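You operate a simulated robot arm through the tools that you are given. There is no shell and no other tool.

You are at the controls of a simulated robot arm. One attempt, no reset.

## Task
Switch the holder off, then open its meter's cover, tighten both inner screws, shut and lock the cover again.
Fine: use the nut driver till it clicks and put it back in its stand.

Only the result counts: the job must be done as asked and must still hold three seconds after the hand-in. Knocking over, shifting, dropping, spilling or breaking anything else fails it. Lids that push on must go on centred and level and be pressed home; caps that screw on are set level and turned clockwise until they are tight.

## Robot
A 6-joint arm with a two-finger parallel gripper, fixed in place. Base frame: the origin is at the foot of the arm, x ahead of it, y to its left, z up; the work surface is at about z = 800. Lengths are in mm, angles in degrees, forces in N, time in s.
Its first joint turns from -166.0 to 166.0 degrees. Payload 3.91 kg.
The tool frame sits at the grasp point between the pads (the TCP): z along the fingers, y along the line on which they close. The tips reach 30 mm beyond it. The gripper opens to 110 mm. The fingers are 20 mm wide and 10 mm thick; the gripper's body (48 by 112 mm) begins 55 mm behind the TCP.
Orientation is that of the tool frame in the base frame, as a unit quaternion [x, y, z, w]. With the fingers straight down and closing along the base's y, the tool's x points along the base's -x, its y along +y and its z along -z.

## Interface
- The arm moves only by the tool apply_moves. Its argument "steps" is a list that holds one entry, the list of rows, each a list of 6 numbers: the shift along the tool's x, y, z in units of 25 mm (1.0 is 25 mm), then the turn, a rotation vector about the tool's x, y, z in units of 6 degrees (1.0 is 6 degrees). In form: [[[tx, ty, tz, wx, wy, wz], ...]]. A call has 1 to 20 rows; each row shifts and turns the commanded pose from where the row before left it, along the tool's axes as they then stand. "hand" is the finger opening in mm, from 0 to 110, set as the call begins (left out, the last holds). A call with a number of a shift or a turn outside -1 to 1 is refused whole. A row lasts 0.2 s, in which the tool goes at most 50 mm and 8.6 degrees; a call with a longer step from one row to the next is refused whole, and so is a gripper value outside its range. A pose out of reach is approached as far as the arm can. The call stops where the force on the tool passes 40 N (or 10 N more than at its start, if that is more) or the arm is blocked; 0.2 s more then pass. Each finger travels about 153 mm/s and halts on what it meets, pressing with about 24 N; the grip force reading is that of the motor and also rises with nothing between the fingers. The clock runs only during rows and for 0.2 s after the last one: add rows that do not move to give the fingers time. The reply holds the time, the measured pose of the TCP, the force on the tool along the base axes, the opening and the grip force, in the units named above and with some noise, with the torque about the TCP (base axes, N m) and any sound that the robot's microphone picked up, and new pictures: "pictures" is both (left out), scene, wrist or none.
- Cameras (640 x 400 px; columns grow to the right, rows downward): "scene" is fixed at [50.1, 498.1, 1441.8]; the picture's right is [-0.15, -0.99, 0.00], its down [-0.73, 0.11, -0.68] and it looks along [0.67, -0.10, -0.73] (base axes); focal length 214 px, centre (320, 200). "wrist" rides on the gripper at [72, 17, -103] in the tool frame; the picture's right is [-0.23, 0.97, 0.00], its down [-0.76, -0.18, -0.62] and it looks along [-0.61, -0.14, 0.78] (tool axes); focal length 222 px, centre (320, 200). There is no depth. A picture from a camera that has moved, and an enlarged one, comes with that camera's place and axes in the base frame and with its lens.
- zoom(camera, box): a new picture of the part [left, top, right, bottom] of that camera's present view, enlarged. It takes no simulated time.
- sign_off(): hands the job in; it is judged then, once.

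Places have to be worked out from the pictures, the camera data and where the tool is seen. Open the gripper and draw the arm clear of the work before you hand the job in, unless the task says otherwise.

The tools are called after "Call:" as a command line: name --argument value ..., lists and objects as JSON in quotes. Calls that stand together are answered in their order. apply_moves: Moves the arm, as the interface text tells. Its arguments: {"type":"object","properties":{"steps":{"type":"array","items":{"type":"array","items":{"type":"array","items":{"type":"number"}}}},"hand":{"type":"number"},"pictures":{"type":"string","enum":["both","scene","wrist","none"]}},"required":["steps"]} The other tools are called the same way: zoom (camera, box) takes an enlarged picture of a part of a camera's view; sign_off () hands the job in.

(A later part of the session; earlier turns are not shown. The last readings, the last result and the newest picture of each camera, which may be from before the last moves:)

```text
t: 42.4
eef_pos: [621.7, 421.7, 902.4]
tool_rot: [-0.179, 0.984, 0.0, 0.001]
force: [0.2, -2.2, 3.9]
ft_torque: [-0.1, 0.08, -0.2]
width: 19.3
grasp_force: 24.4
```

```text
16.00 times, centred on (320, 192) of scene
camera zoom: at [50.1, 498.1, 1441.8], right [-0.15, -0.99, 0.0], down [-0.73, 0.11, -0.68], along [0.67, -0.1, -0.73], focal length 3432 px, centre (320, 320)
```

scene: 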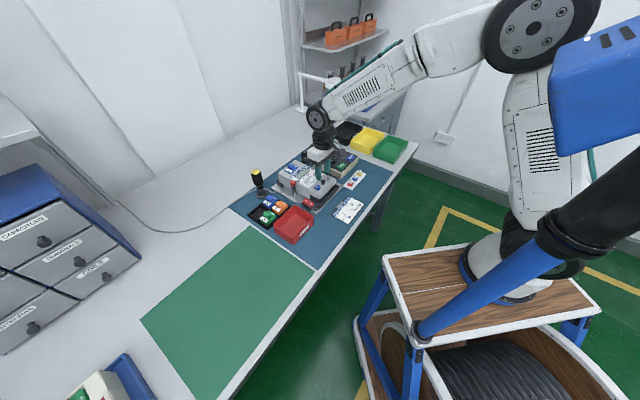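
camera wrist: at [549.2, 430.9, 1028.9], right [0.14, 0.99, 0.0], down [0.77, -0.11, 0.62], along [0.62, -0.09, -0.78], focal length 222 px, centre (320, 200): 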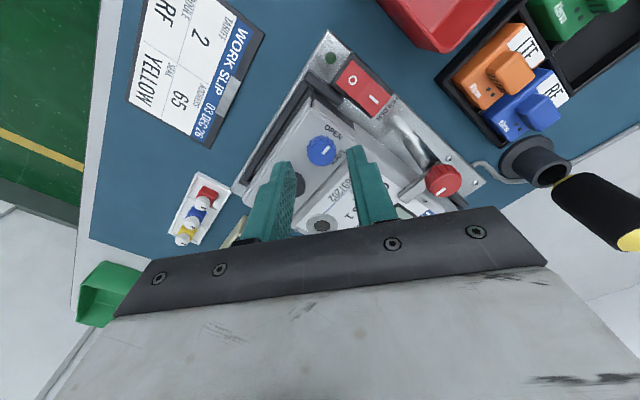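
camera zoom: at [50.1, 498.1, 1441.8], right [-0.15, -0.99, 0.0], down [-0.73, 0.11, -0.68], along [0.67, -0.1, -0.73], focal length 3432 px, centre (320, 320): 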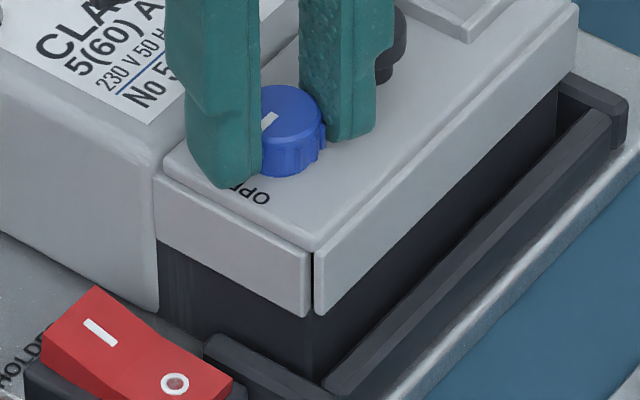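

The knob is hard against its 90° stop. I release, rise, and look at the cover from its far (seal) end for hinge or catch details.

Call:
apply_moves --hand 50 --steps '[[[0, 0, 0, 0, 0, 0], [0, 0, 0, 0, 0, 0], [0, 0, -0.85, 0, 0, 0], [0, 0, -0.85, 0, 0, 0], [0, 0, -0.85, 0, 0, 0], [0, 0, 0, 0, 0, -0.98], [0, 0, 0, 0, 0, -0.98], [0, 0, 0, 0, 0, -0.98], [0, 0, 0, 0, 0, -0.98], [0, 0, 0, 0, 0, -0.98], [0, 0, 0, 0, 0, -0.98], [0, 0, 0, 0, 0, -0.98], [0, 0, 0, 0, 0, -0.98], [0, 0, 0, 0, 0, -0.98], [0, 0, 0, 0, 0, -0.98], [0, 0, 0, 0, 0, -0.98]]]' --pictures "none"

Call:
apply_moves --steps '[[[0, 0, 0, 0, 0, -0.98], [0, 0, 0, 0, 0, -0.98], [0, 0, 0, 0, 0, -0.98], [0, 0, 0, 0, 0, -0.98], [0, 0, 0, 0, 0, -0.98], [0, 0, 0, 0, 0, -0.98], [0, 0, 0, 0, 0, -0.98], [0, 0, 0, 0, 0, 0]]]' --pictures "wrist"

```text
t: 45.8
eef_pos: [621.8, 421.4, 966.0]
tool_rot: [-0.677, 0.736, 0.0, 0.0]
force: [-0.3, -0.5, -0.9]
ft_torque: [0.0, 0.04, -0.03]
width: 50.0
grasp_force: 0.0
```

```text
t: 47.6
eef_pos: [622.2, 422.1, 966.4]
tool_rot: [0.893, -0.45, 0.0, 0.0]
force: [0.3, 0.0, -0.6]
ft_torque: [-0.04, 0.0, 0.0]
width: 49.9
grasp_force: 0.1
camera wrist: at [651.2, 353.0, 1070.0], right [-0.92, -0.4, 0.0], down [-0.31, 0.72, 0.62], along [-0.25, 0.57, -0.78], focal length 222 px, centre (320, 200)
```

wrist: 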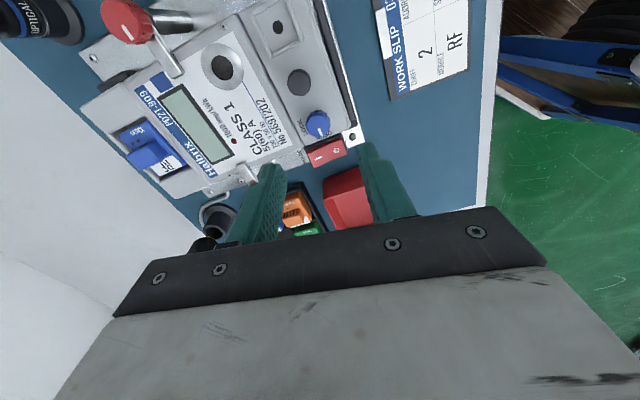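

Call:
apply_moves --steps '[[[0.77, 0.07, 0, 0, 0, 0], [0.77, 0.07, 0, 0, 0, 0], [0.77, 0.07, 0, 0, 0, 0], [0, 0, 0, 0, 0, 0]]]' --pictures "wrist"

Call:
zoom --camera "wrist" --box '[250, 80, 390, 190]'

Call:
zoom --camera "scene" --box '[290, 160, 345, 205]'

```text
t: 48.6
eef_pos: [651.8, 371.2, 965.8]
tool_rot: [0.893, -0.45, 0.0, 0.0]
force: [-0.1, 0.1, 0.6]
ft_torque: [0.0, 0.01, 0.0]
width: 50.0
grasp_force: 0.1
camera wrist: at [680.6, 303.0, 1070.1], right [-0.92, -0.4, 0.0], down [-0.31, 0.72, 0.62], along [-0.25, 0.57, -0.78], focal length 222 px, centre (320, 200)
```

wrist: 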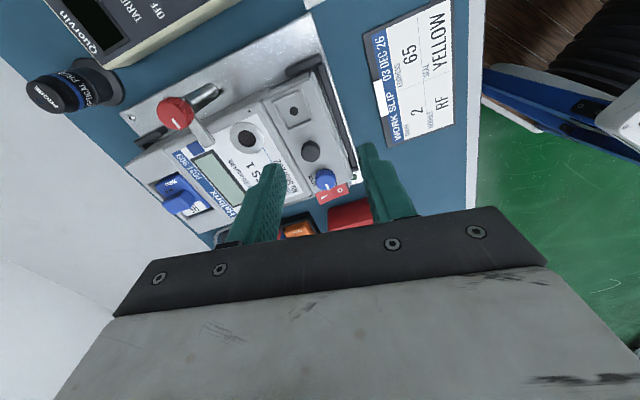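

```text
3.64 times, centred on (320, 135) of wrist
camera zoom: at [680.6, 303.0, 1070.1], right [-0.92, -0.4, 0.0], down [-0.31, 0.72, 0.62], along [-0.25, 0.57, -0.78], focal length 808 px, centre (320, 436)
```

zoom: 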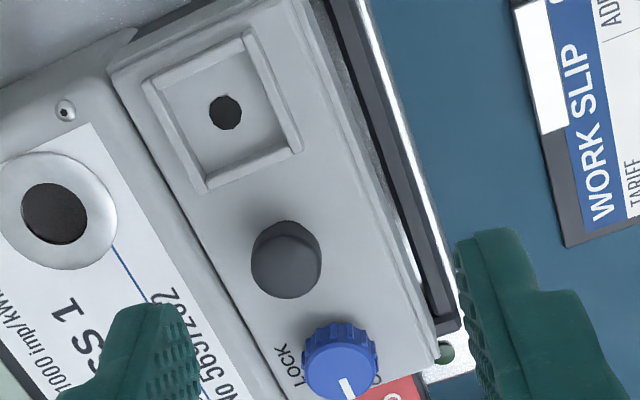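

```text
8.89 times, centred on (318, 182) of scene
camera zoom: at [50.1, 498.1, 1441.8], right [-0.15, -0.99, 0.0], down [-0.73, 0.11, -0.68], along [0.67, -0.1, -0.73], focal length 1906 px, centre (342, 356)
```

zoom: 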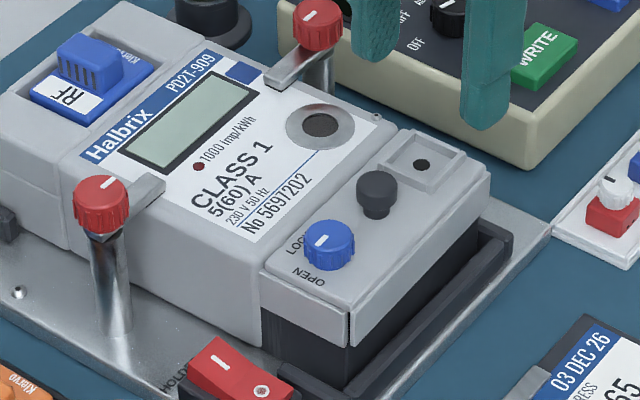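

Call:
zoom --camera "wrist" --box '[255, 65, 325, 120]'

Call:
zoom --camera "wrist" --box '[130, 60, 330, 210]'

Call:
zoom --camera "scene" --box '[305, 155, 345, 190]'

```text
7.27 times, centred on (290, 92) of wrist
camera zoom: at [680.6, 303.0, 1070.1], right [-0.92, -0.4, 0.0], down [-0.31, 0.72, 0.62], along [-0.25, 0.57, -0.78], focal length 1615 px, centre (538, 982)
```

zoom: 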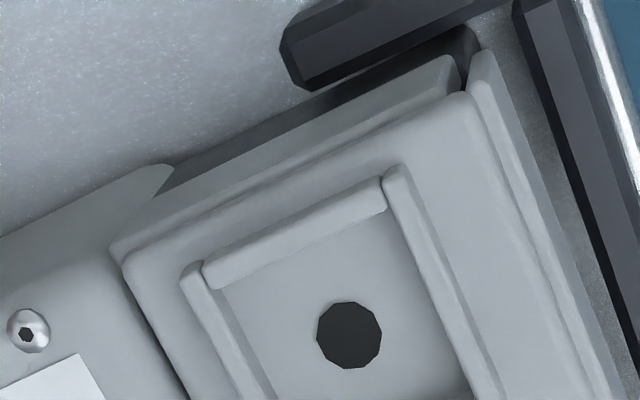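

```text
2.67 times, centred on (230, 135) of wrist
camera zoom: at [680.6, 303.0, 1070.1], right [-0.92, -0.4, 0.0], down [-0.31, 0.72, 0.62], along [-0.25, 0.57, -0.78], focal length 592 px, centre (560, 373)
```

zoom: 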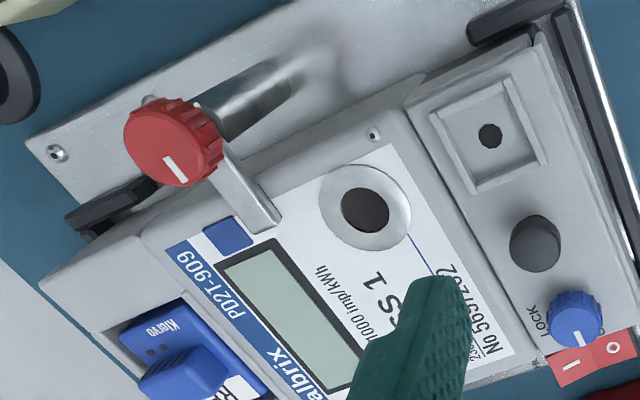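

```text
11.43 times, centred on (325, 172) of scene
camera zoom: at [50.1, 498.1, 1441.8], right [-0.15, -0.99, 0.0], down [-0.73, 0.11, -0.68], along [0.67, -0.1, -0.73], focal length 2451 px, centre (263, 514)
```

zoom: 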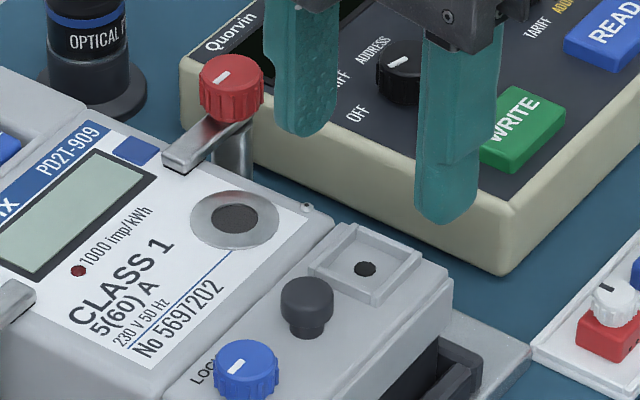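

No hinge hardware is visible, but lips on the front and both ends mean the cover swings about the body-side seam. I return over the dark knob to retry the lift with a deeper grip now that the lock is fully at its stop.

Call:
apply_moves --hand 21.5 --steps '[[[0, 0, 0, 0, 0, 0.982], [0, 0, 0, 0, 0, 0.982], [0, 0, 0, 0, 0, 0.982], [0, 0, 0, 0, 0, 0.982], [0, 0, 0, 0, 0, 0.982], [0, 0, 0, 0, 0, 0.982], [0, 0, 0, 0, 0, 0.982], [0, 0, 0, 0, 0, 0.982], [0, 0, 0, 0, 0, 0.982], [0, 0, 0, 0, 0, 0.982], [0, 0, 0, 0, 0, 0.982], [0, 0, 0, 0, 0, 0.982], [0, 0, 0, 0, 0, 0.982], [0, 0, 0, 0, 0, 0.982], [-0.309, 0.383, 0, 0, 0, 0], [-0.309, 0.383, 0, 0, 0, 0], [0, 0, 0.72, 0, 0, 0], [0, 0, 0.72, 0, 0, 0], [0, 0, 0, 0, 0, 0]]]' --pictures "wrist"

Call:
zoom --camera "wrist" --box '[260, 100, 380, 220]'

```text
t: 52.6
eef_pos: [649.6, 395.7, 930.1]
tool_rot: [-0.375, 0.927, 0.001, 0.001]
force: [0.1, 0.0, 0.0]
ft_torque: [0.03, 0.0, 0.02]
width: 21.3
grasp_force: 0.1
camera wrist: at [585.6, 357.8, 1033.9], right [-0.51, 0.86, 0.0], down [0.67, 0.4, 0.62], along [0.54, 0.32, -0.78], focal length 222 px, centre (320, 200)
```

wrist: 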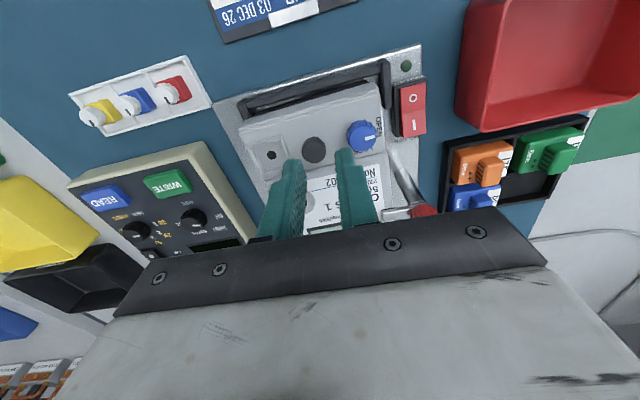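

```text
3.33 times, centred on (320, 160) of wrist
camera zoom: at [585.6, 357.8, 1033.9], right [-0.51, 0.86, 0.0], down [0.67, 0.4, 0.62], along [0.54, 0.32, -0.78], focal length 740 px, centre (320, 333)
```

zoom: 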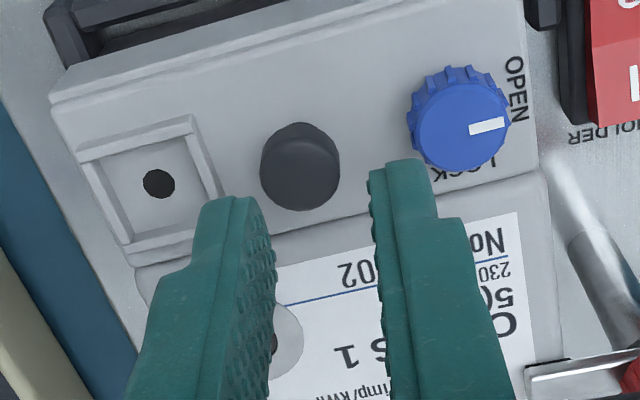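

The dark knob now sits about 4 mm further toward the seal end (my opening fingers had nudged it), so I re-centre and check again.

Call:
apply_moves --steps '[[[0.04, -0.168, 0, 0, 0, 0], [0, 0, 0.2, 0, 0, 0], [0, 0, 0, 0, 0, 0]]]' --pictures "none"

Call:
zoom --camera "wrist" --box '[260, 100, 380, 220]'

Call:
zoom --camera "scene" --box '[305, 175, 340, 205]'

```text
t: 53.4
eef_pos: [652.9, 392.5, 926.4]
tool_rot: [-0.374, 0.927, 0.0, 0.001]
force: [0.8, 0.0, 0.9]
ft_torque: [0.01, -0.06, -0.02]
width: 21.7
grasp_force: 0.0
```

```text
3.33 times, centred on (320, 160) of wrist
camera zoom: at [587.8, 354.3, 1029.1], right [-0.51, 0.86, 0.0], down [0.67, 0.4, 0.62], along [0.54, 0.32, -0.78], focal length 740 px, centre (320, 333)
```

zoom: 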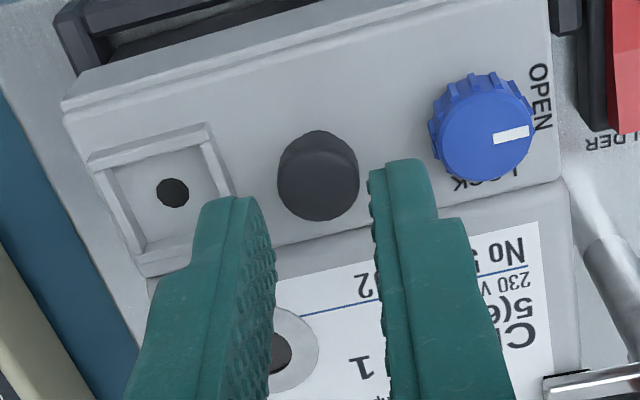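

```text
13.33 times, centred on (322, 190) of scene
camera zoom: at [50.1, 498.1, 1441.8], right [-0.15, -0.99, 0.0], down [-0.73, 0.11, -0.68], along [0.67, -0.1, -0.73], focal length 2860 px, centre (287, 333)
```

zoom: 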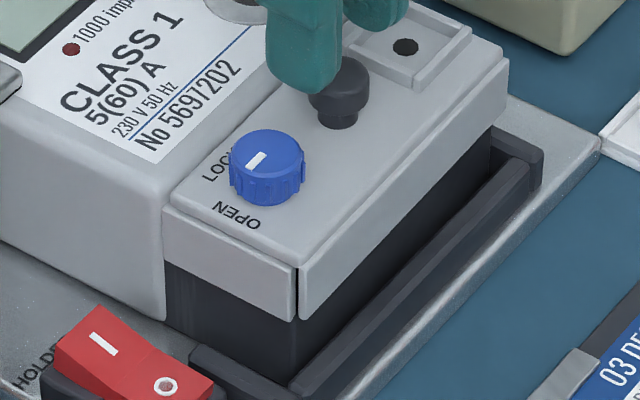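

Centred. I descend, grip deeper, and take before/after pictures for a 2 mm lift.

Call:
apply_moves --steps '[[[0, 0, 0.3, 0, 0, 0], [0, 0, 0.3, 0, 0, 0], [0, 0, 0.16, 0, 0, 0], [0, 0, 0.1, 0, 0, 0], [0, 0, 0, 0, 0, 0]]]' --pictures "none"

Call:
apply_moves --hand 0 --steps '[[[0, 0, 0, 0, 0, 0], [0, 0, 0, 0, 0, 0]]]' --pictures "none"

Call:
zoom --camera "scene" --box '[305, 175, 335, 200]'

Call:
apply_moves --steps '[[[0, 0, -0.08, 0, 0, 0], [0, 0, -0.08, 0, 0, 0]]]' --pictures "none"

Call:
zoom --camera "scene" --box '[305, 175, 335, 200]'

```text
t: 54.6
eef_pos: [652.1, 393.5, 904.0]
tool_rot: [-0.374, 0.927, 0.0, -0.001]
force: [-0.6, 1.0, -1.0]
ft_torque: [-0.02, 0.04, -0.02]
width: 21.7
grasp_force: 0.1
```

```text
t: 55.2
eef_pos: [651.4, 392.9, 904.3]
tool_rot: [-0.375, 0.927, 0.0, 0.0]
force: [-0.2, -0.7, -0.4]
ft_torque: [0.04, -0.25, -0.04]
width: 17.4
grasp_force: 24.3
```

```text
16.00 times, centred on (320, 188) of scene
camera zoom: at [50.1, 498.1, 1441.8], right [-0.15, -0.99, 0.0], down [-0.73, 0.11, -0.68], along [0.67, -0.1, -0.73], focal length 3432 px, centre (320, 400)
```

zoom: 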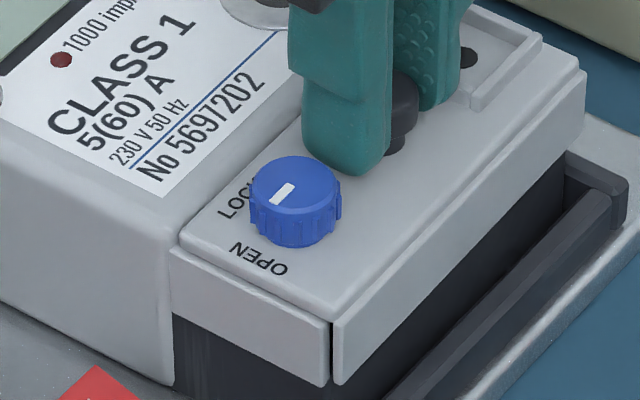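

```text
t: 55.8
eef_pos: [652.2, 391.9, 906.9]
tool_rot: [-0.375, 0.927, 0.0, 0.0]
force: [-1.8, 0.2, -8.7]
ft_torque: [-0.08, -0.2, -0.01]
width: 17.0
grasp_force: 23.5
```

```text
16.00 times, centred on (320, 188) of scene
camera zoom: at [50.1, 498.1, 1441.8], right [-0.15, -0.99, 0.0], down [-0.73, 0.11, -0.68], along [0.67, -0.1, -0.73], focal length 3432 px, centre (320, 400)
```

zoom: 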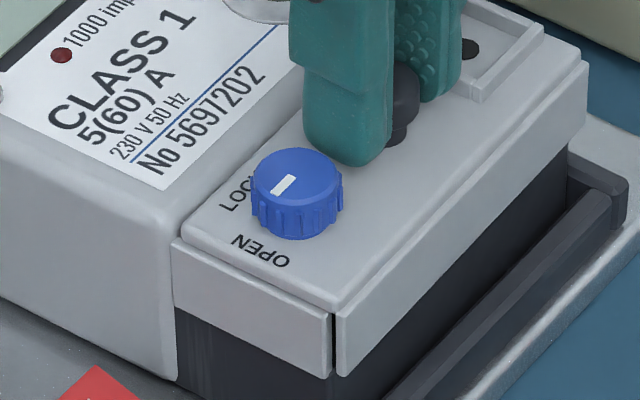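

Insight: holding the knob rigidly upright prevents the cover from rotating, so the meter lifts at the hinge instead. I lower back, then swing along an arc about the seam (about 21 mm from the knob, ~38 mm below TCP), tilting the tool with the cover.

Call:
apply_moves --steps '[[[0, 0, 0.1, 0, 0, 0], [-0.08, 0, -0.044, 0, 0.5, 0], [-0.08, 0, -0.044, 0, 0.5, 0], [-0.08, 0, -0.044, 0, 0.5, 0], [0, 0, 0, 0, 0, 0]]]' --pictures "wrist"

Call:
zoom --camera "scene" --box '[305, 175, 335, 200]'

Call:
zoom --camera "wrist" --box '[220, 60, 420, 220]'

```text
t: 57.0
eef_pos: [655.9, 396.0, 907.4]
tool_rot: [-0.373, 0.924, -0.03, -0.074]
force: [-6.4, -3.2, -5.3]
ft_torque: [-0.15, 0.07, -0.06]
width: 17.1
grasp_force: 23.8
camera wrist: at [604.4, 370.2, 1021.2], right [-0.51, 0.86, -0.04], down [0.74, 0.46, 0.49], along [0.44, 0.23, -0.87], focal length 222 px, centre (320, 200)
```

wrist: 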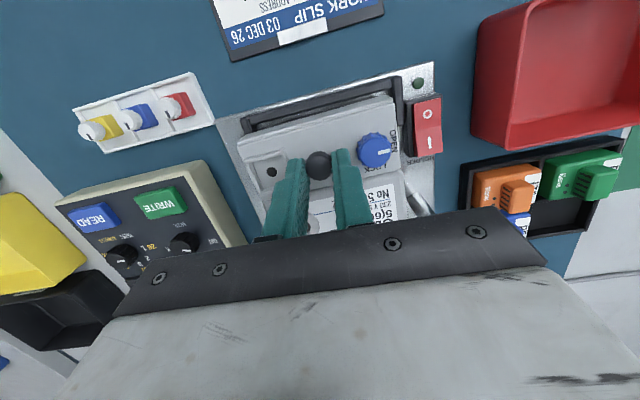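

```text
16.00 times, centred on (320, 188) of scene
camera zoom: at [50.1, 498.1, 1441.8], right [-0.15, -0.99, 0.0], down [-0.73, 0.11, -0.68], along [0.67, -0.1, -0.73], focal length 3432 px, centre (320, 400)
```

zoom: 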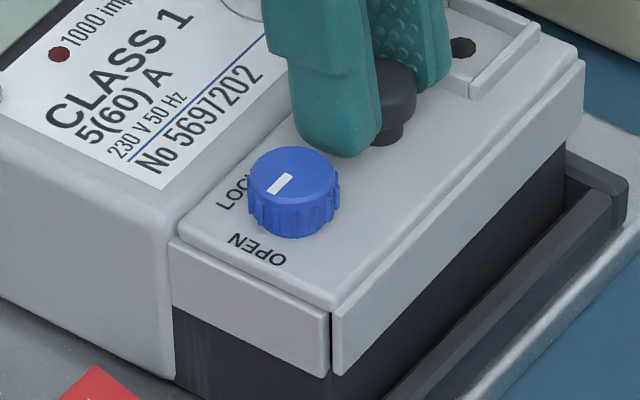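

```text
2.50 times, centred on (320, 140) of wrist
camera zoom: at [604.4, 370.2, 1021.2], right [-0.51, 0.86, -0.04], down [0.74, 0.46, 0.49], along [0.44, 0.23, -0.87], focal length 555 px, centre (320, 350)
```

zoom: 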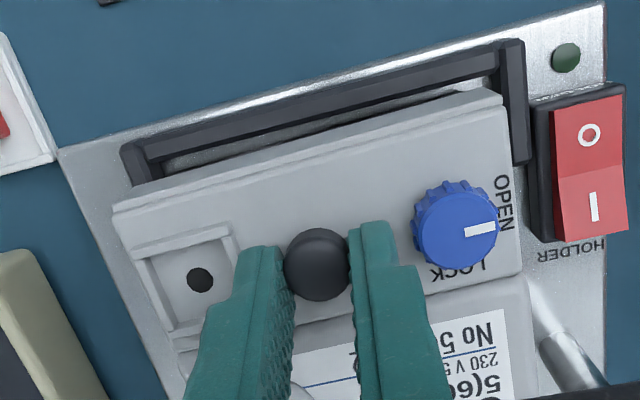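

Call:
apply_moves --steps '[[[-0.06, 0, -0.06, 0, 0.5, 0], [-0.06, 0, -0.06, 0, 0.5, 0], [-0.06, 0, -0.06, 0, 0.5, 0], [0, 0, 0, 0, 0, 0]]]' --pictures "none"

Call:
zoom --camera "scene" --box '[305, 175, 335, 200]'

Call:
zoom --camera "wrist" --box '[220, 60, 420, 220]'

```text
t: 58.0
eef_pos: [660.8, 401.1, 911.8]
tool_rot: [-0.37, 0.916, -0.058, -0.145]
force: [-4.8, 0.3, -8.8]
ft_torque: [0.05, -0.08, -0.05]
width: 17.2
grasp_force: 24.0
```

```text
16.00 times, centred on (320, 188) of scene
camera zoom: at [50.1, 498.1, 1441.8], right [-0.15, -0.99, 0.0], down [-0.73, 0.11, -0.68], along [0.67, -0.1, -0.73], focal length 3432 px, centre (320, 400)
```

zoom: 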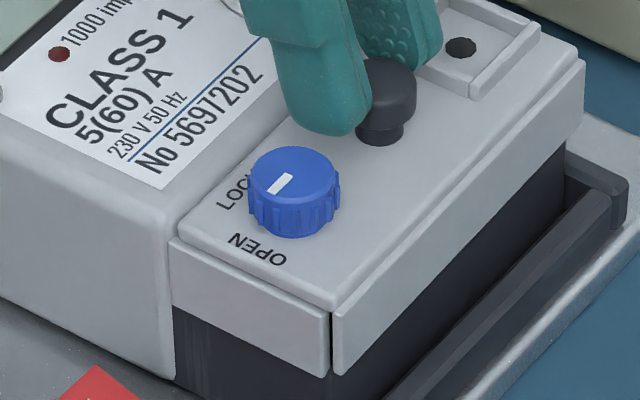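

```text
2.50 times, centred on (320, 140) of wrist
camera zoom: at [621.9, 387.1, 1032.5], right [-0.52, 0.85, -0.07], down [0.78, 0.51, 0.36], along [0.34, 0.13, -0.93], focal length 555 px, centre (320, 350)
```

zoom: 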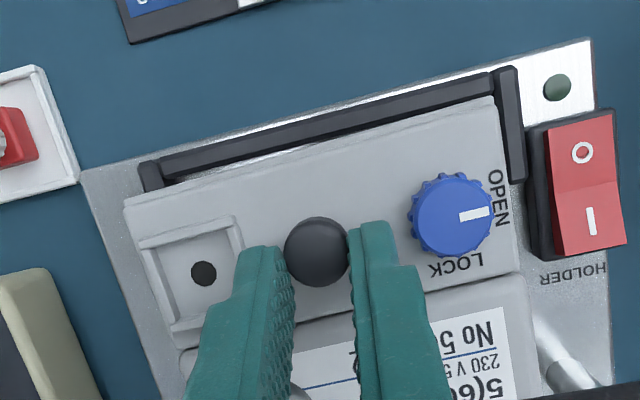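

The knob just pivots in the pads; the cover ignores rotation toward the body. A cam tongue pointing at the body in LOCK implies the body-side edge is the free edge and the hinge is at the front. I return upright and swing the other way (outward).

Call:
apply_moves --steps '[[[0.06, 0, 0.06, 0, -0.5, 0], [0.06, 0, 0.06, 0, -0.5, 0], [0.06, 0, 0.06, 0, -0.5, 0], [0.08, 0, 0.044, 0, -0.5, 0], [0.08, 0, 0.044, 0, -0.5, 0], [0.08, 0, 0.044, 0, -0.5, 0], [0, 0, 0, 0, 0, 0]]]' --pictures "none"

Call:
apply_moves --steps '[[[0.08, 0, -0.046, 0, -0.5, 0], [0.08, 0, -0.046, 0, -0.5, 0], [0.08, 0, -0.046, 0, -0.5, 0], [0, 0, 0, 0, 0, 0]]]' --pictures "none"

Call:
zoom --camera "scene" --box '[305, 175, 335, 200]'

Call:
zoom --camera "wrist" --box '[220, 60, 420, 220]'

```text
t: 59.6
eef_pos: [652.1, 390.2, 905.0]
tool_rot: [-0.373, 0.928, 0.0, 0.002]
force: [5.1, -5.4, 12.9]
ft_torque: [-0.26, -0.21, -0.01]
width: 17.1
grasp_force: 24.2
```

```text
t: 60.6
eef_pos: [647.4, 387.6, 908.9]
tool_rot: [-0.373, 0.924, 0.03, 0.072]
force: [0.3, 1.4, -2.5]
ft_torque: [-0.57, 0.39, 0.03]
width: 17.2
grasp_force: 24.0
```

```text
16.00 times, centred on (320, 188) of scene
camera zoom: at [50.1, 498.1, 1441.8], right [-0.15, -0.99, 0.0], down [-0.73, 0.11, -0.68], along [0.67, -0.1, -0.73], focal length 3432 px, centre (320, 400)
```

zoom: 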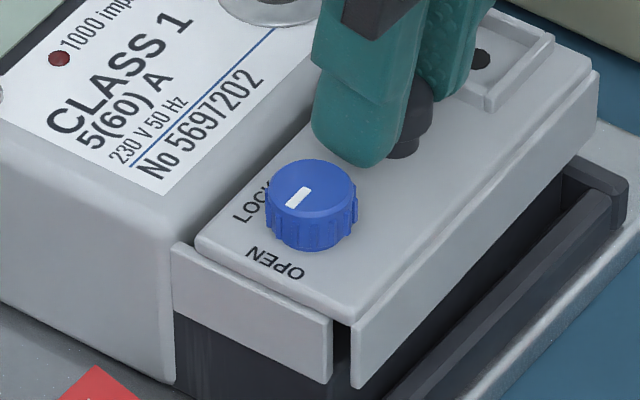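

```text
2.50 times, centred on (320, 140) of wrist
camera zoom: at [572.0, 339.2, 999.3], right [-0.51, 0.86, 0.04], down [0.59, 0.33, 0.73], along [0.62, 0.4, -0.68], focal length 555 px, centre (320, 350)
```

zoom: 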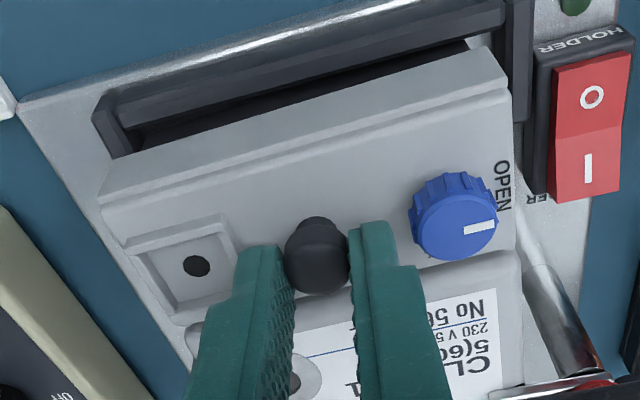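

The cover is a slider: its top and front lip moved outward about 5 mm, leaving the end lips behind. I straighten the tool upright about the knob, then slide outward along the meter axis.

Call:
apply_moves --steps '[[[-0.054, 0, 0, 0, 0.5, 0], [-0.054, 0, 0, 0, 0.5, 0], [-0.054, 0, 0.03, 0, 0.48, 0], [0, 0, 0, 0, 0, 0]]]' --pictures "none"

Call:
apply_moves --steps '[[[0.1, 0, 0, 0, 0, 0], [0.1, 0, 0, 0, 0, 0], [0, 0, 0, 0, 0, 0]]]' --pictures "none"

Call:
zoom --camera "scene" --box '[305, 175, 340, 205]'

Call:
zoom --camera "wrist" --box '[220, 60, 420, 220]'

```text
t: 61.6
eef_pos: [650.8, 391.1, 908.9]
tool_rot: [-0.374, 0.927, 0.0, 0.001]
force: [-0.5, 0.0, -0.6]
ft_torque: [0.28, -0.49, 0.0]
width: 17.1
grasp_force: 23.6
```

```text
t: 62.4
eef_pos: [648.0, 387.6, 908.6]
tool_rot: [-0.375, 0.927, 0.0, 0.001]
force: [-0.5, -0.1, -0.2]
ft_torque: [0.0, -0.18, -0.04]
width: 17.4
grasp_force: 23.6
```

```text
13.33 times, centred on (322, 190) of scene
camera zoom: at [50.1, 498.1, 1441.8], right [-0.15, -0.99, 0.0], down [-0.73, 0.11, -0.68], along [0.67, -0.1, -0.73], focal length 2860 px, centre (287, 333)
```

zoom: 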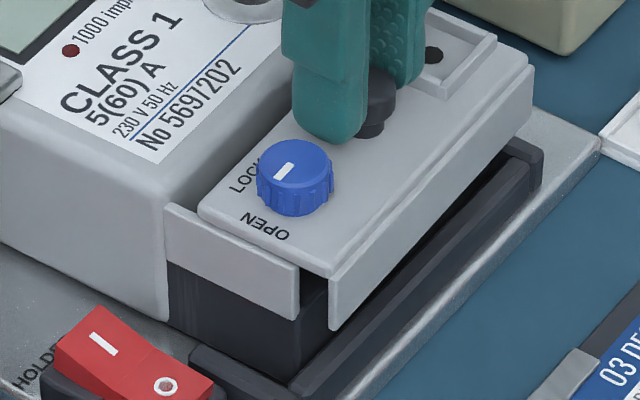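

```text
2.50 times, centred on (320, 140) of wrist
camera zoom: at [582.6, 348.7, 1011.8], right [-0.51, 0.86, 0.0], down [0.67, 0.4, 0.62], along [0.54, 0.32, -0.78], focal length 555 px, centre (320, 350)
```

zoom: 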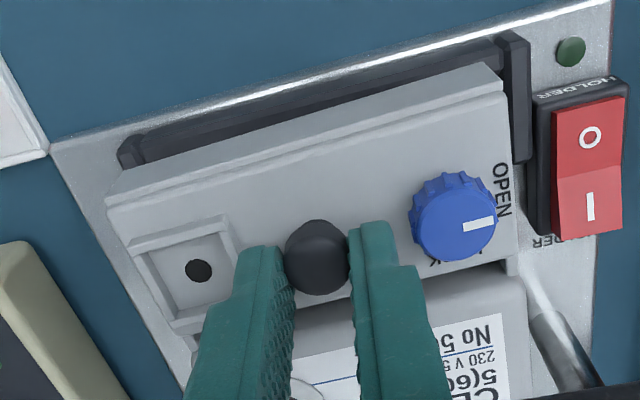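

Now it slides almost force-free. I continue outward in stages, watching the force.

Call:
apply_moves --steps '[[[0.1, 0, 0, 0, 0, 0], [0.1, 0, 0, 0, 0, 0], [0.1, 0, 0, 0, 0, 0], [0.1, 0, 0, 0, 0, 0], [0, 0, 0, 0, 0, 0]]]' --pictures "none"

Call:
zoom --camera "scene" --box '[305, 175, 340, 205]'

Call:
apply_moves --steps '[[[0.1, 0, 0, 0, 0, 0], [0.1, 0, 0, 0, 0, 0], [0.1, 0, 0, 0, 0, 0], [0.1, 0, 0, 0, 0, 0], [0, 0, 0, 0, 0, 0]]]' --pictures "none"

Call:
zoom --camera "scene" --box '[305, 175, 340, 205]'

Call:
zoom --camera "wrist" --box '[220, 60, 420, 220]'

```text
t: 63.6
eef_pos: [639.7, 380.7, 909.5]
tool_rot: [-0.375, 0.927, 0.0, 0.002]
force: [0.2, -0.5, -0.6]
ft_torque: [-0.22, 0.07, -0.01]
width: 17.0
grasp_force: 24.0
```

```text
13.33 times, centred on (322, 190) of scene
camera zoom: at [50.1, 498.1, 1441.8], right [-0.15, -0.99, 0.0], down [-0.73, 0.11, -0.68], along [0.67, -0.1, -0.73], focal length 2860 px, centre (287, 333)
```

zoom: 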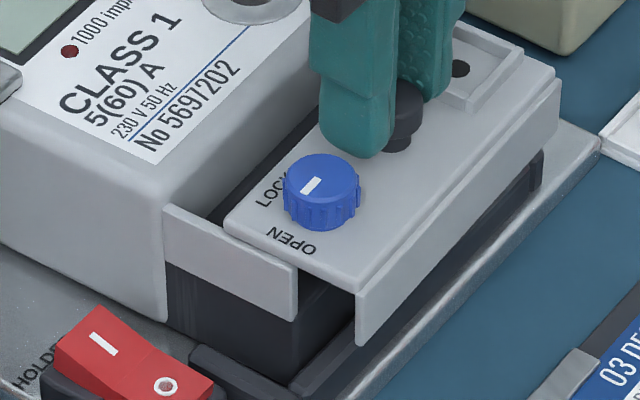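

```text
t: 64.8
eef_pos: [631.1, 373.3, 909.2]
tool_rot: [-0.375, 0.927, 0.001, 0.0]
force: [0.3, 0.4, -0.1]
ft_torque: [-0.07, -0.15, -0.03]
width: 16.9
grasp_force: 24.3
```

```text
13.33 times, centred on (322, 190) of scene
camera zoom: at [50.1, 498.1, 1441.8], right [-0.15, -0.99, 0.0], down [-0.73, 0.11, -0.68], along [0.67, -0.1, -0.73], focal length 2860 px, centre (287, 333)
```

zoom: 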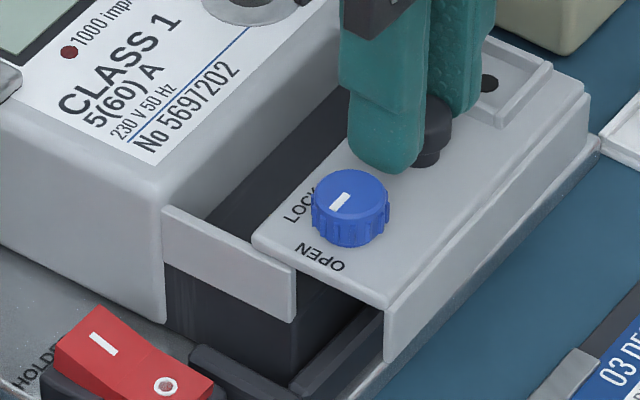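

```text
2.50 times, centred on (320, 140) of wrist
camera zoom: at [568.0, 335.2, 1012.0], right [-0.51, 0.86, 0.0], down [0.67, 0.4, 0.63], along [0.54, 0.32, -0.78], focal length 555 px, centre (320, 350)
```

zoom: 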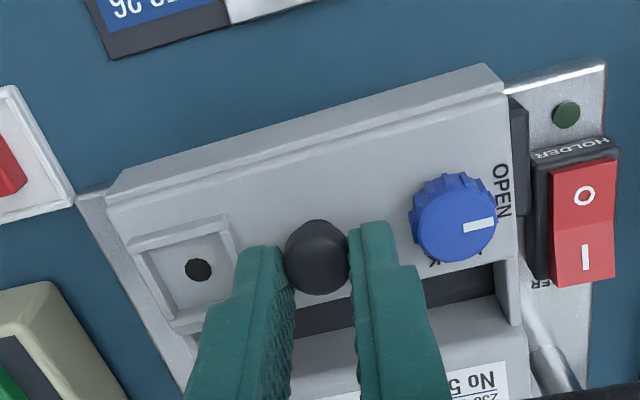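

Call:
apply_moves --steps '[[[0.1, 0, 0, 0, 0, 0], [0.1, 0, 0, 0, 0, 0], [0.1, 0, 0, 0, 0, 0], [0, 0, 0, 0, 0, 0]]]' --pictures "none"

Call:
apply_moves --steps '[[[0.08, 0, 0, 0, 0, 0], [0.08, 0, 0, 0, 0, 0], [0.08, 0, 0, 0, 0, 0], [0, 0, 0, 0, 0, 0]]]' --pictures "none"

Call:
zoom --camera "scene" --box '[300, 175, 345, 210]'

Call:
zoom --camera "wrist" --box '[220, 60, 420, 220]'

```text
t: 65.8
eef_pos: [626.7, 368.6, 909.4]
tool_rot: [-0.375, 0.927, 0.0, 0.002]
force: [0.9, -1.2, 1.0]
ft_torque: [0.17, -0.39, -0.05]
width: 17.0
grasp_force: 24.3
```

```text
t: 66.8
eef_pos: [623.3, 364.3, 909.1]
tool_rot: [-0.375, 0.927, 0.0, 0.001]
force: [0.1, -0.6, 0.0]
ft_torque: [-0.13, -0.05, -0.04]
width: 17.3
grasp_force: 24.1
```

```text
11.43 times, centred on (322, 192) of scene
camera zoom: at [50.1, 498.1, 1441.8], right [-0.15, -0.99, 0.0], down [-0.73, 0.11, -0.68], along [0.67, -0.1, -0.73], focal length 2451 px, centre (291, 286)
```

zoom: 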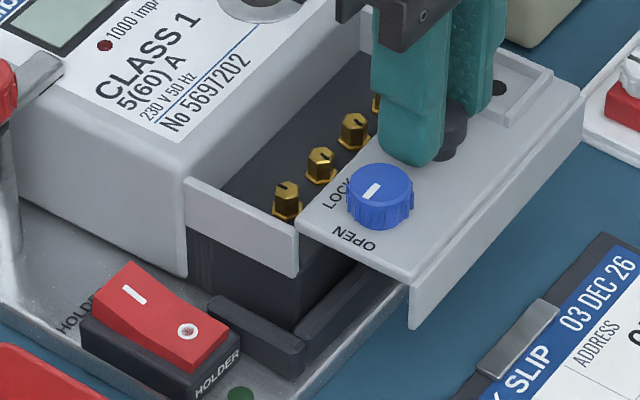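

```text
2.50 times, centred on (320, 140) of wrist
camera zoom: at [558.4, 325.6, 1011.8], right [-0.51, 0.86, 0.0], down [0.67, 0.4, 0.62], along [0.54, 0.32, -0.78], focal length 555 px, centre (320, 350)
```

zoom: 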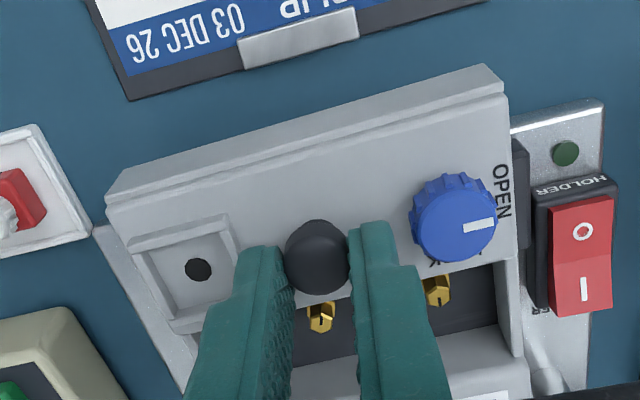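

Brass hex screws are appearing – four in a row, so "both inner" must be the middle two. I keep sliding outward to the stop.

Call:
apply_moves --steps '[[[0.1, 0, 0, 0, 0, 0], [0.1, 0, 0, 0, 0, 0], [0.1, 0, 0, 0, 0, 0], [0, 0, 0, 0, 0, 0]]]' --pictures "none"

Call:
zoom --camera "scene" --box '[300, 175, 345, 210]'

Call:
zoom --camera "wrist" --box '[220, 60, 420, 220]'

```text
t: 67.8
eef_pos: [617.8, 359.7, 908.4]
tool_rot: [-0.375, 0.927, 0.0, 0.0]
force: [7.7, 7.8, -2.1]
ft_torque: [0.32, -0.12, -0.01]
width: 17.0
grasp_force: 23.8
```

```text
11.43 times, centred on (322, 192) of scene
camera zoom: at [50.1, 498.1, 1441.8], right [-0.15, -0.99, 0.0], down [-0.73, 0.11, -0.68], along [0.67, -0.1, -0.73], focal length 2451 px, centre (291, 286)
```

zoom: 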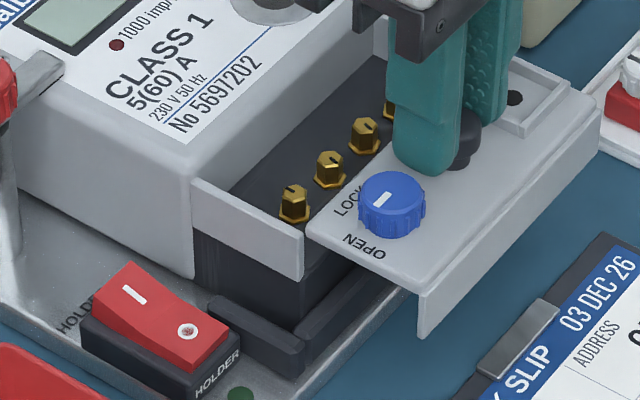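

```text
2.50 times, centred on (320, 140) of wrist
camera zoom: at [553.4, 321.5, 1011.7], right [-0.51, 0.86, 0.0], down [0.67, 0.4, 0.63], along [0.54, 0.32, -0.78], focal length 555 px, centre (320, 350)
```

zoom: 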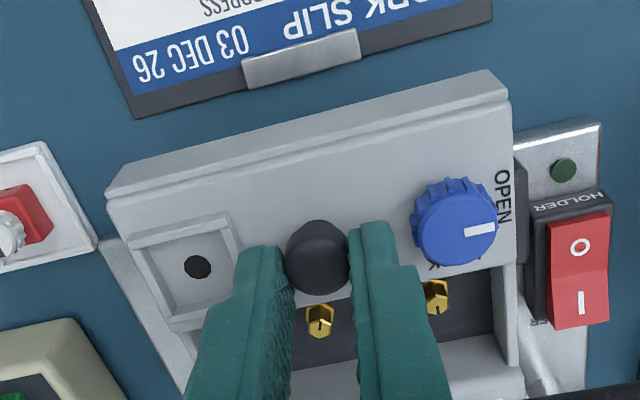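

The slide hit its end stop (≈44 mm; the meter gave a little). I relax the pull, release the knob with a small opening, and rise to look at the screws.

Call:
apply_moves --steps '[[[-0.06, 0, 0, 0, 0, 0], [-0.04, 0, 0, 0, 0, 0], [0, 0, 0, 0, 0, 0]]]' --pictures "none"

Call:
apply_moves --hand 22 --steps '[[[0, 0, 0, 0, 0, 0], [0, 0, -0.5, 0, 0, 0], [0, 0, -0.9, 0, 0, 0], [0, 0, -0.9, 0, 0, 0], [0, 0, -0.9, 0, 0, 0], [0, 0, 0, 0, 0, 0]]]'

Call:
zoom --camera "wrist" --box '[230, 60, 400, 200]'

Call:
zoom --camera "scene" --box '[300, 170, 345, 210]'

```text
t: 68.6
eef_pos: [618.8, 360.9, 908.3]
tool_rot: [-0.373, 0.928, 0.0, 0.001]
force: [-0.3, -0.3, 0.3]
ft_torque: [0.16, -0.16, -0.04]
width: 17.1
grasp_force: 23.6
```

```text
t: 70.0
eef_pos: [618.9, 360.7, 989.2]
tool_rot: [-0.375, 0.927, 0.001, 0.002]
force: [0.8, 0.2, 0.3]
ft_torque: [0.03, -0.04, -0.05]
width: 22.3
grasp_force: 0.0
camera wrist: at [555.1, 321.9, 1092.0], right [-0.51, 0.86, 0.0], down [0.67, 0.4, 0.63], along [0.54, 0.32, -0.78], focal length 222 px, centre (320, 200)
```

scene: 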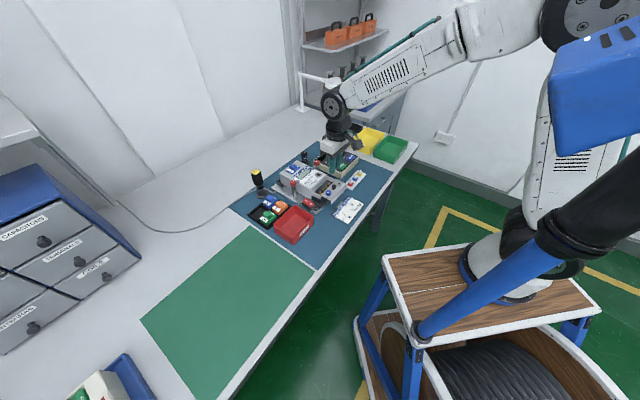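
wrist: 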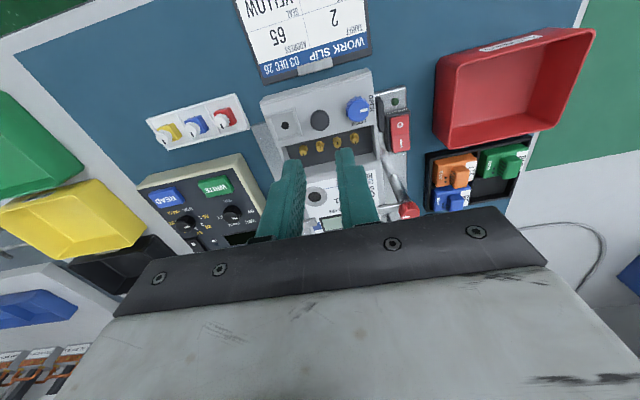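

```text
2.86 times, centred on (315, 130) of wrist
camera zoom: at [555.1, 321.9, 1092.0], right [-0.51, 0.86, 0.0], down [0.67, 0.4, 0.63], along [0.54, 0.32, -0.78], focal length 635 px, centre (334, 400)
```

zoom: 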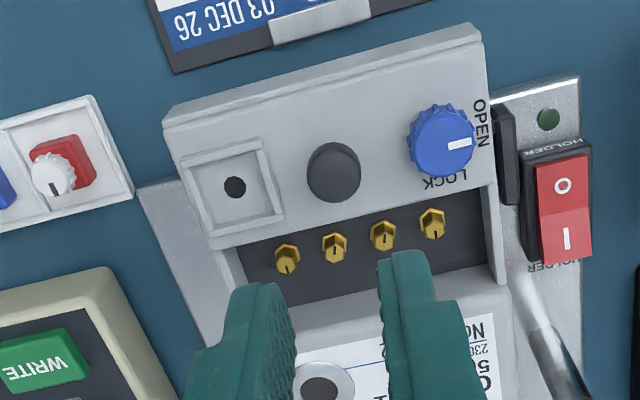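

```text
10.00 times, centred on (322, 190) of scene
camera zoom: at [50.1, 498.1, 1441.8], right [-0.15, -0.99, 0.0], down [-0.73, 0.11, -0.68], along [0.67, -0.1, -0.73], focal length 2145 px, centre (295, 300)
```

zoom: 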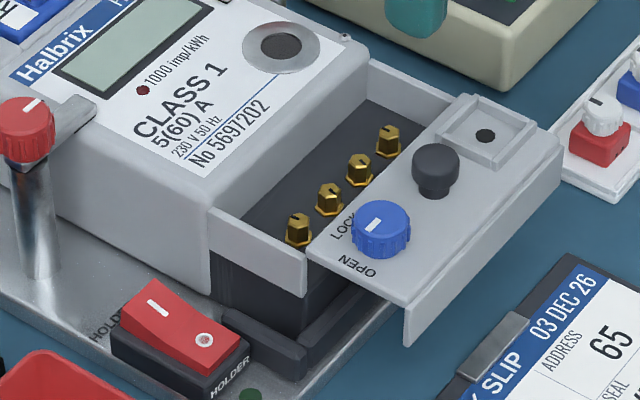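

Call:
zoom --camera "scene" --box '[315, 178, 335, 193]'

Call:
zoom --camera "wrist" --box '[295, 115, 365, 165]'

Call:
zoom --camera "scene" --box '[245, 160, 280, 205]'

```text
16.00 times, centred on (325, 186) of scene
camera zoom: at [50.1, 498.1, 1441.8], right [-0.15, -0.99, 0.0], down [-0.73, 0.11, -0.68], along [0.67, -0.1, -0.73], focal length 3432 px, centre (240, 432)
```

zoom: 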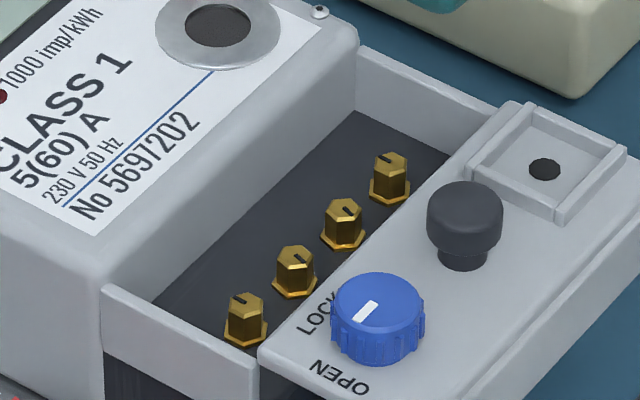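

```text
8.00 times, centred on (330, 140) of wrist
camera zoom: at [555.1, 321.9, 1092.0], right [-0.51, 0.86, 0.0], down [0.67, 0.4, 0.63], along [0.54, 0.32, -0.78], focal length 1777 px, centre (240, 680)
```

zoom: 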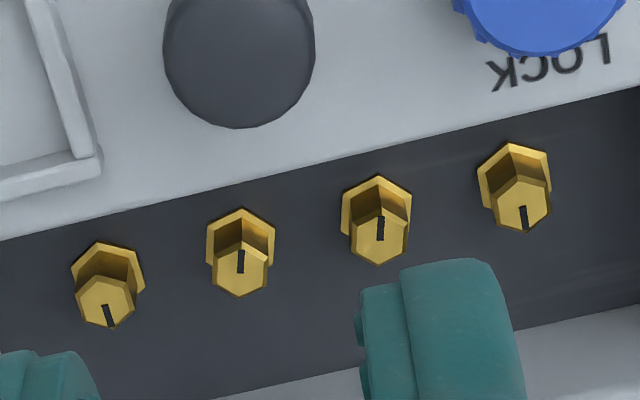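

```text
8.89 times, centred on (262, 182) of scene
camera zoom: at [50.1, 498.1, 1441.8], right [-0.15, -0.99, 0.0], down [-0.73, 0.11, -0.68], along [0.67, -0.1, -0.73], focal length 1906 px, centre (831, 356)
```

zoom: 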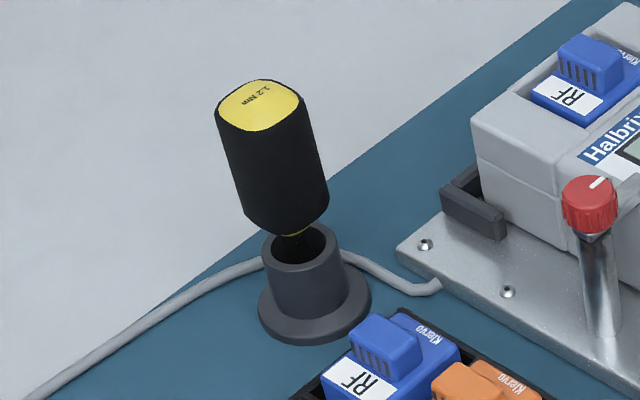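

The cover is open; the middle two hex screws are clear. Now the driver: in its stand at about (699, 642), handle about z 865–924. I move the wrist camera there for a closer look.

Call:
apply_moves --hand 80 --steps '[[[-0.668, 0.668, -0.084, 0, 0, 0], [-0.668, 0.668, -0.084, 0, 0, 0], [-0.668, 0.668, -0.084, 0, 0, 0], [-0.668, 0.668, -0.084, 0, 0, 0], [-0.668, 0.668, -0.084, 0, 0, 0], [-0.668, 0.668, -0.084, 0, 0, 0], [-0.668, 0.668, -0.084, 0, 0, 0], [-0.668, 0.668, -0.084, 0, 0, 0], [-0.668, 0.668, -0.084, 0, 0, 0], [-0.668, 0.668, -0.084, 0, 0, 0], [0, 0, 0, 0, 0, 0]]]'

Call:
zoom --camera "wrist" --box '[250, 80, 410, 220]'

Call:
zoom --camera "scene" --box '[235, 155, 285, 205]'

```text
t: 72.4
eef_pos: [622.9, 598.4, 1009.6]
tool_rot: [-0.373, 0.928, 0.001, 0.001]
force: [0.7, 0.2, 0.3]
ft_torque: [0.04, -0.01, -0.01]
width: 79.6
grasp_force: 0.0
camera wrist: at [559.2, 559.0, 1113.1], right [-0.51, 0.86, 0.0], down [0.67, 0.4, 0.63], along [0.54, 0.32, -0.78], focal length 222 px, centre (320, 200)
```

scene: 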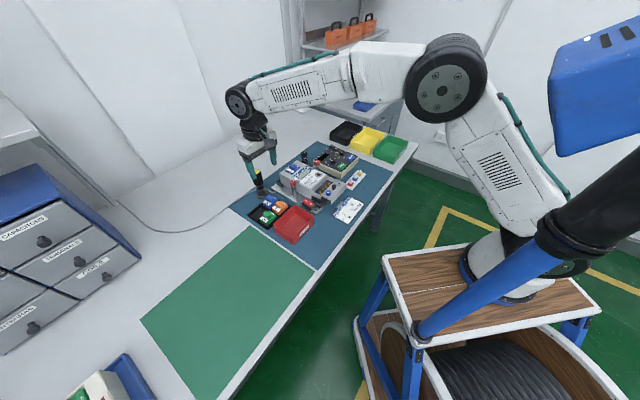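
wrist: 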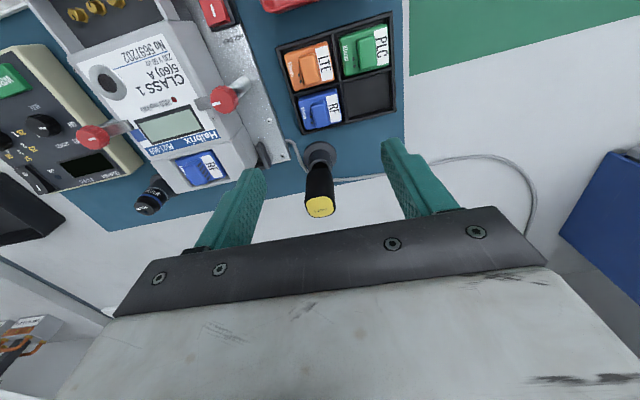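

```text
2.86 times, centred on (330, 150) of wrist
camera zoom: at [559.2, 559.0, 1113.1], right [-0.51, 0.86, 0.0], down [0.67, 0.4, 0.63], along [0.54, 0.32, -0.78], focal length 635 px, centre (291, 343)
```

zoom: 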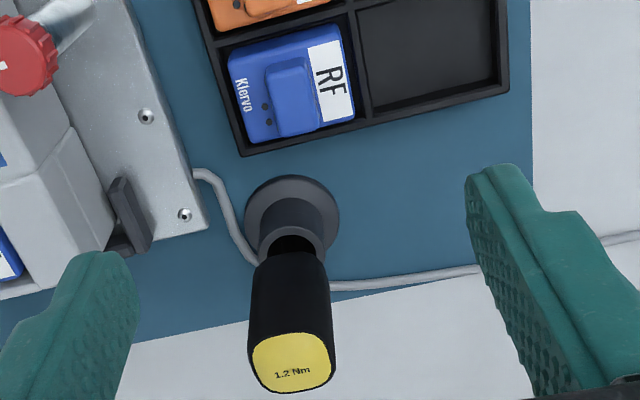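

```text
8.00 times, centred on (260, 180) of scene
camera zoom: at [50.1, 498.1, 1441.8], right [-0.15, -0.99, 0.0], down [-0.73, 0.11, -0.68], along [0.67, -0.1, -0.73], focal length 1716 px, centre (800, 360)
```

zoom: 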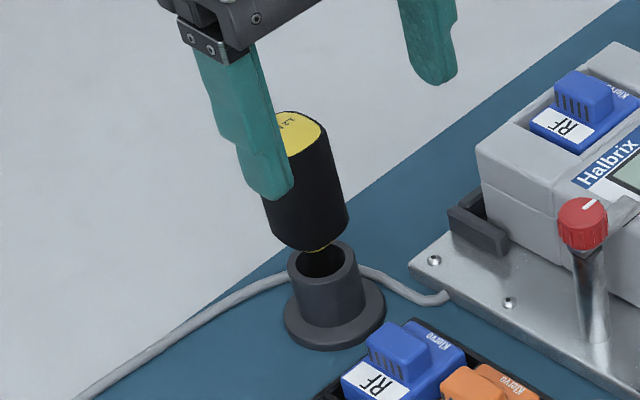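

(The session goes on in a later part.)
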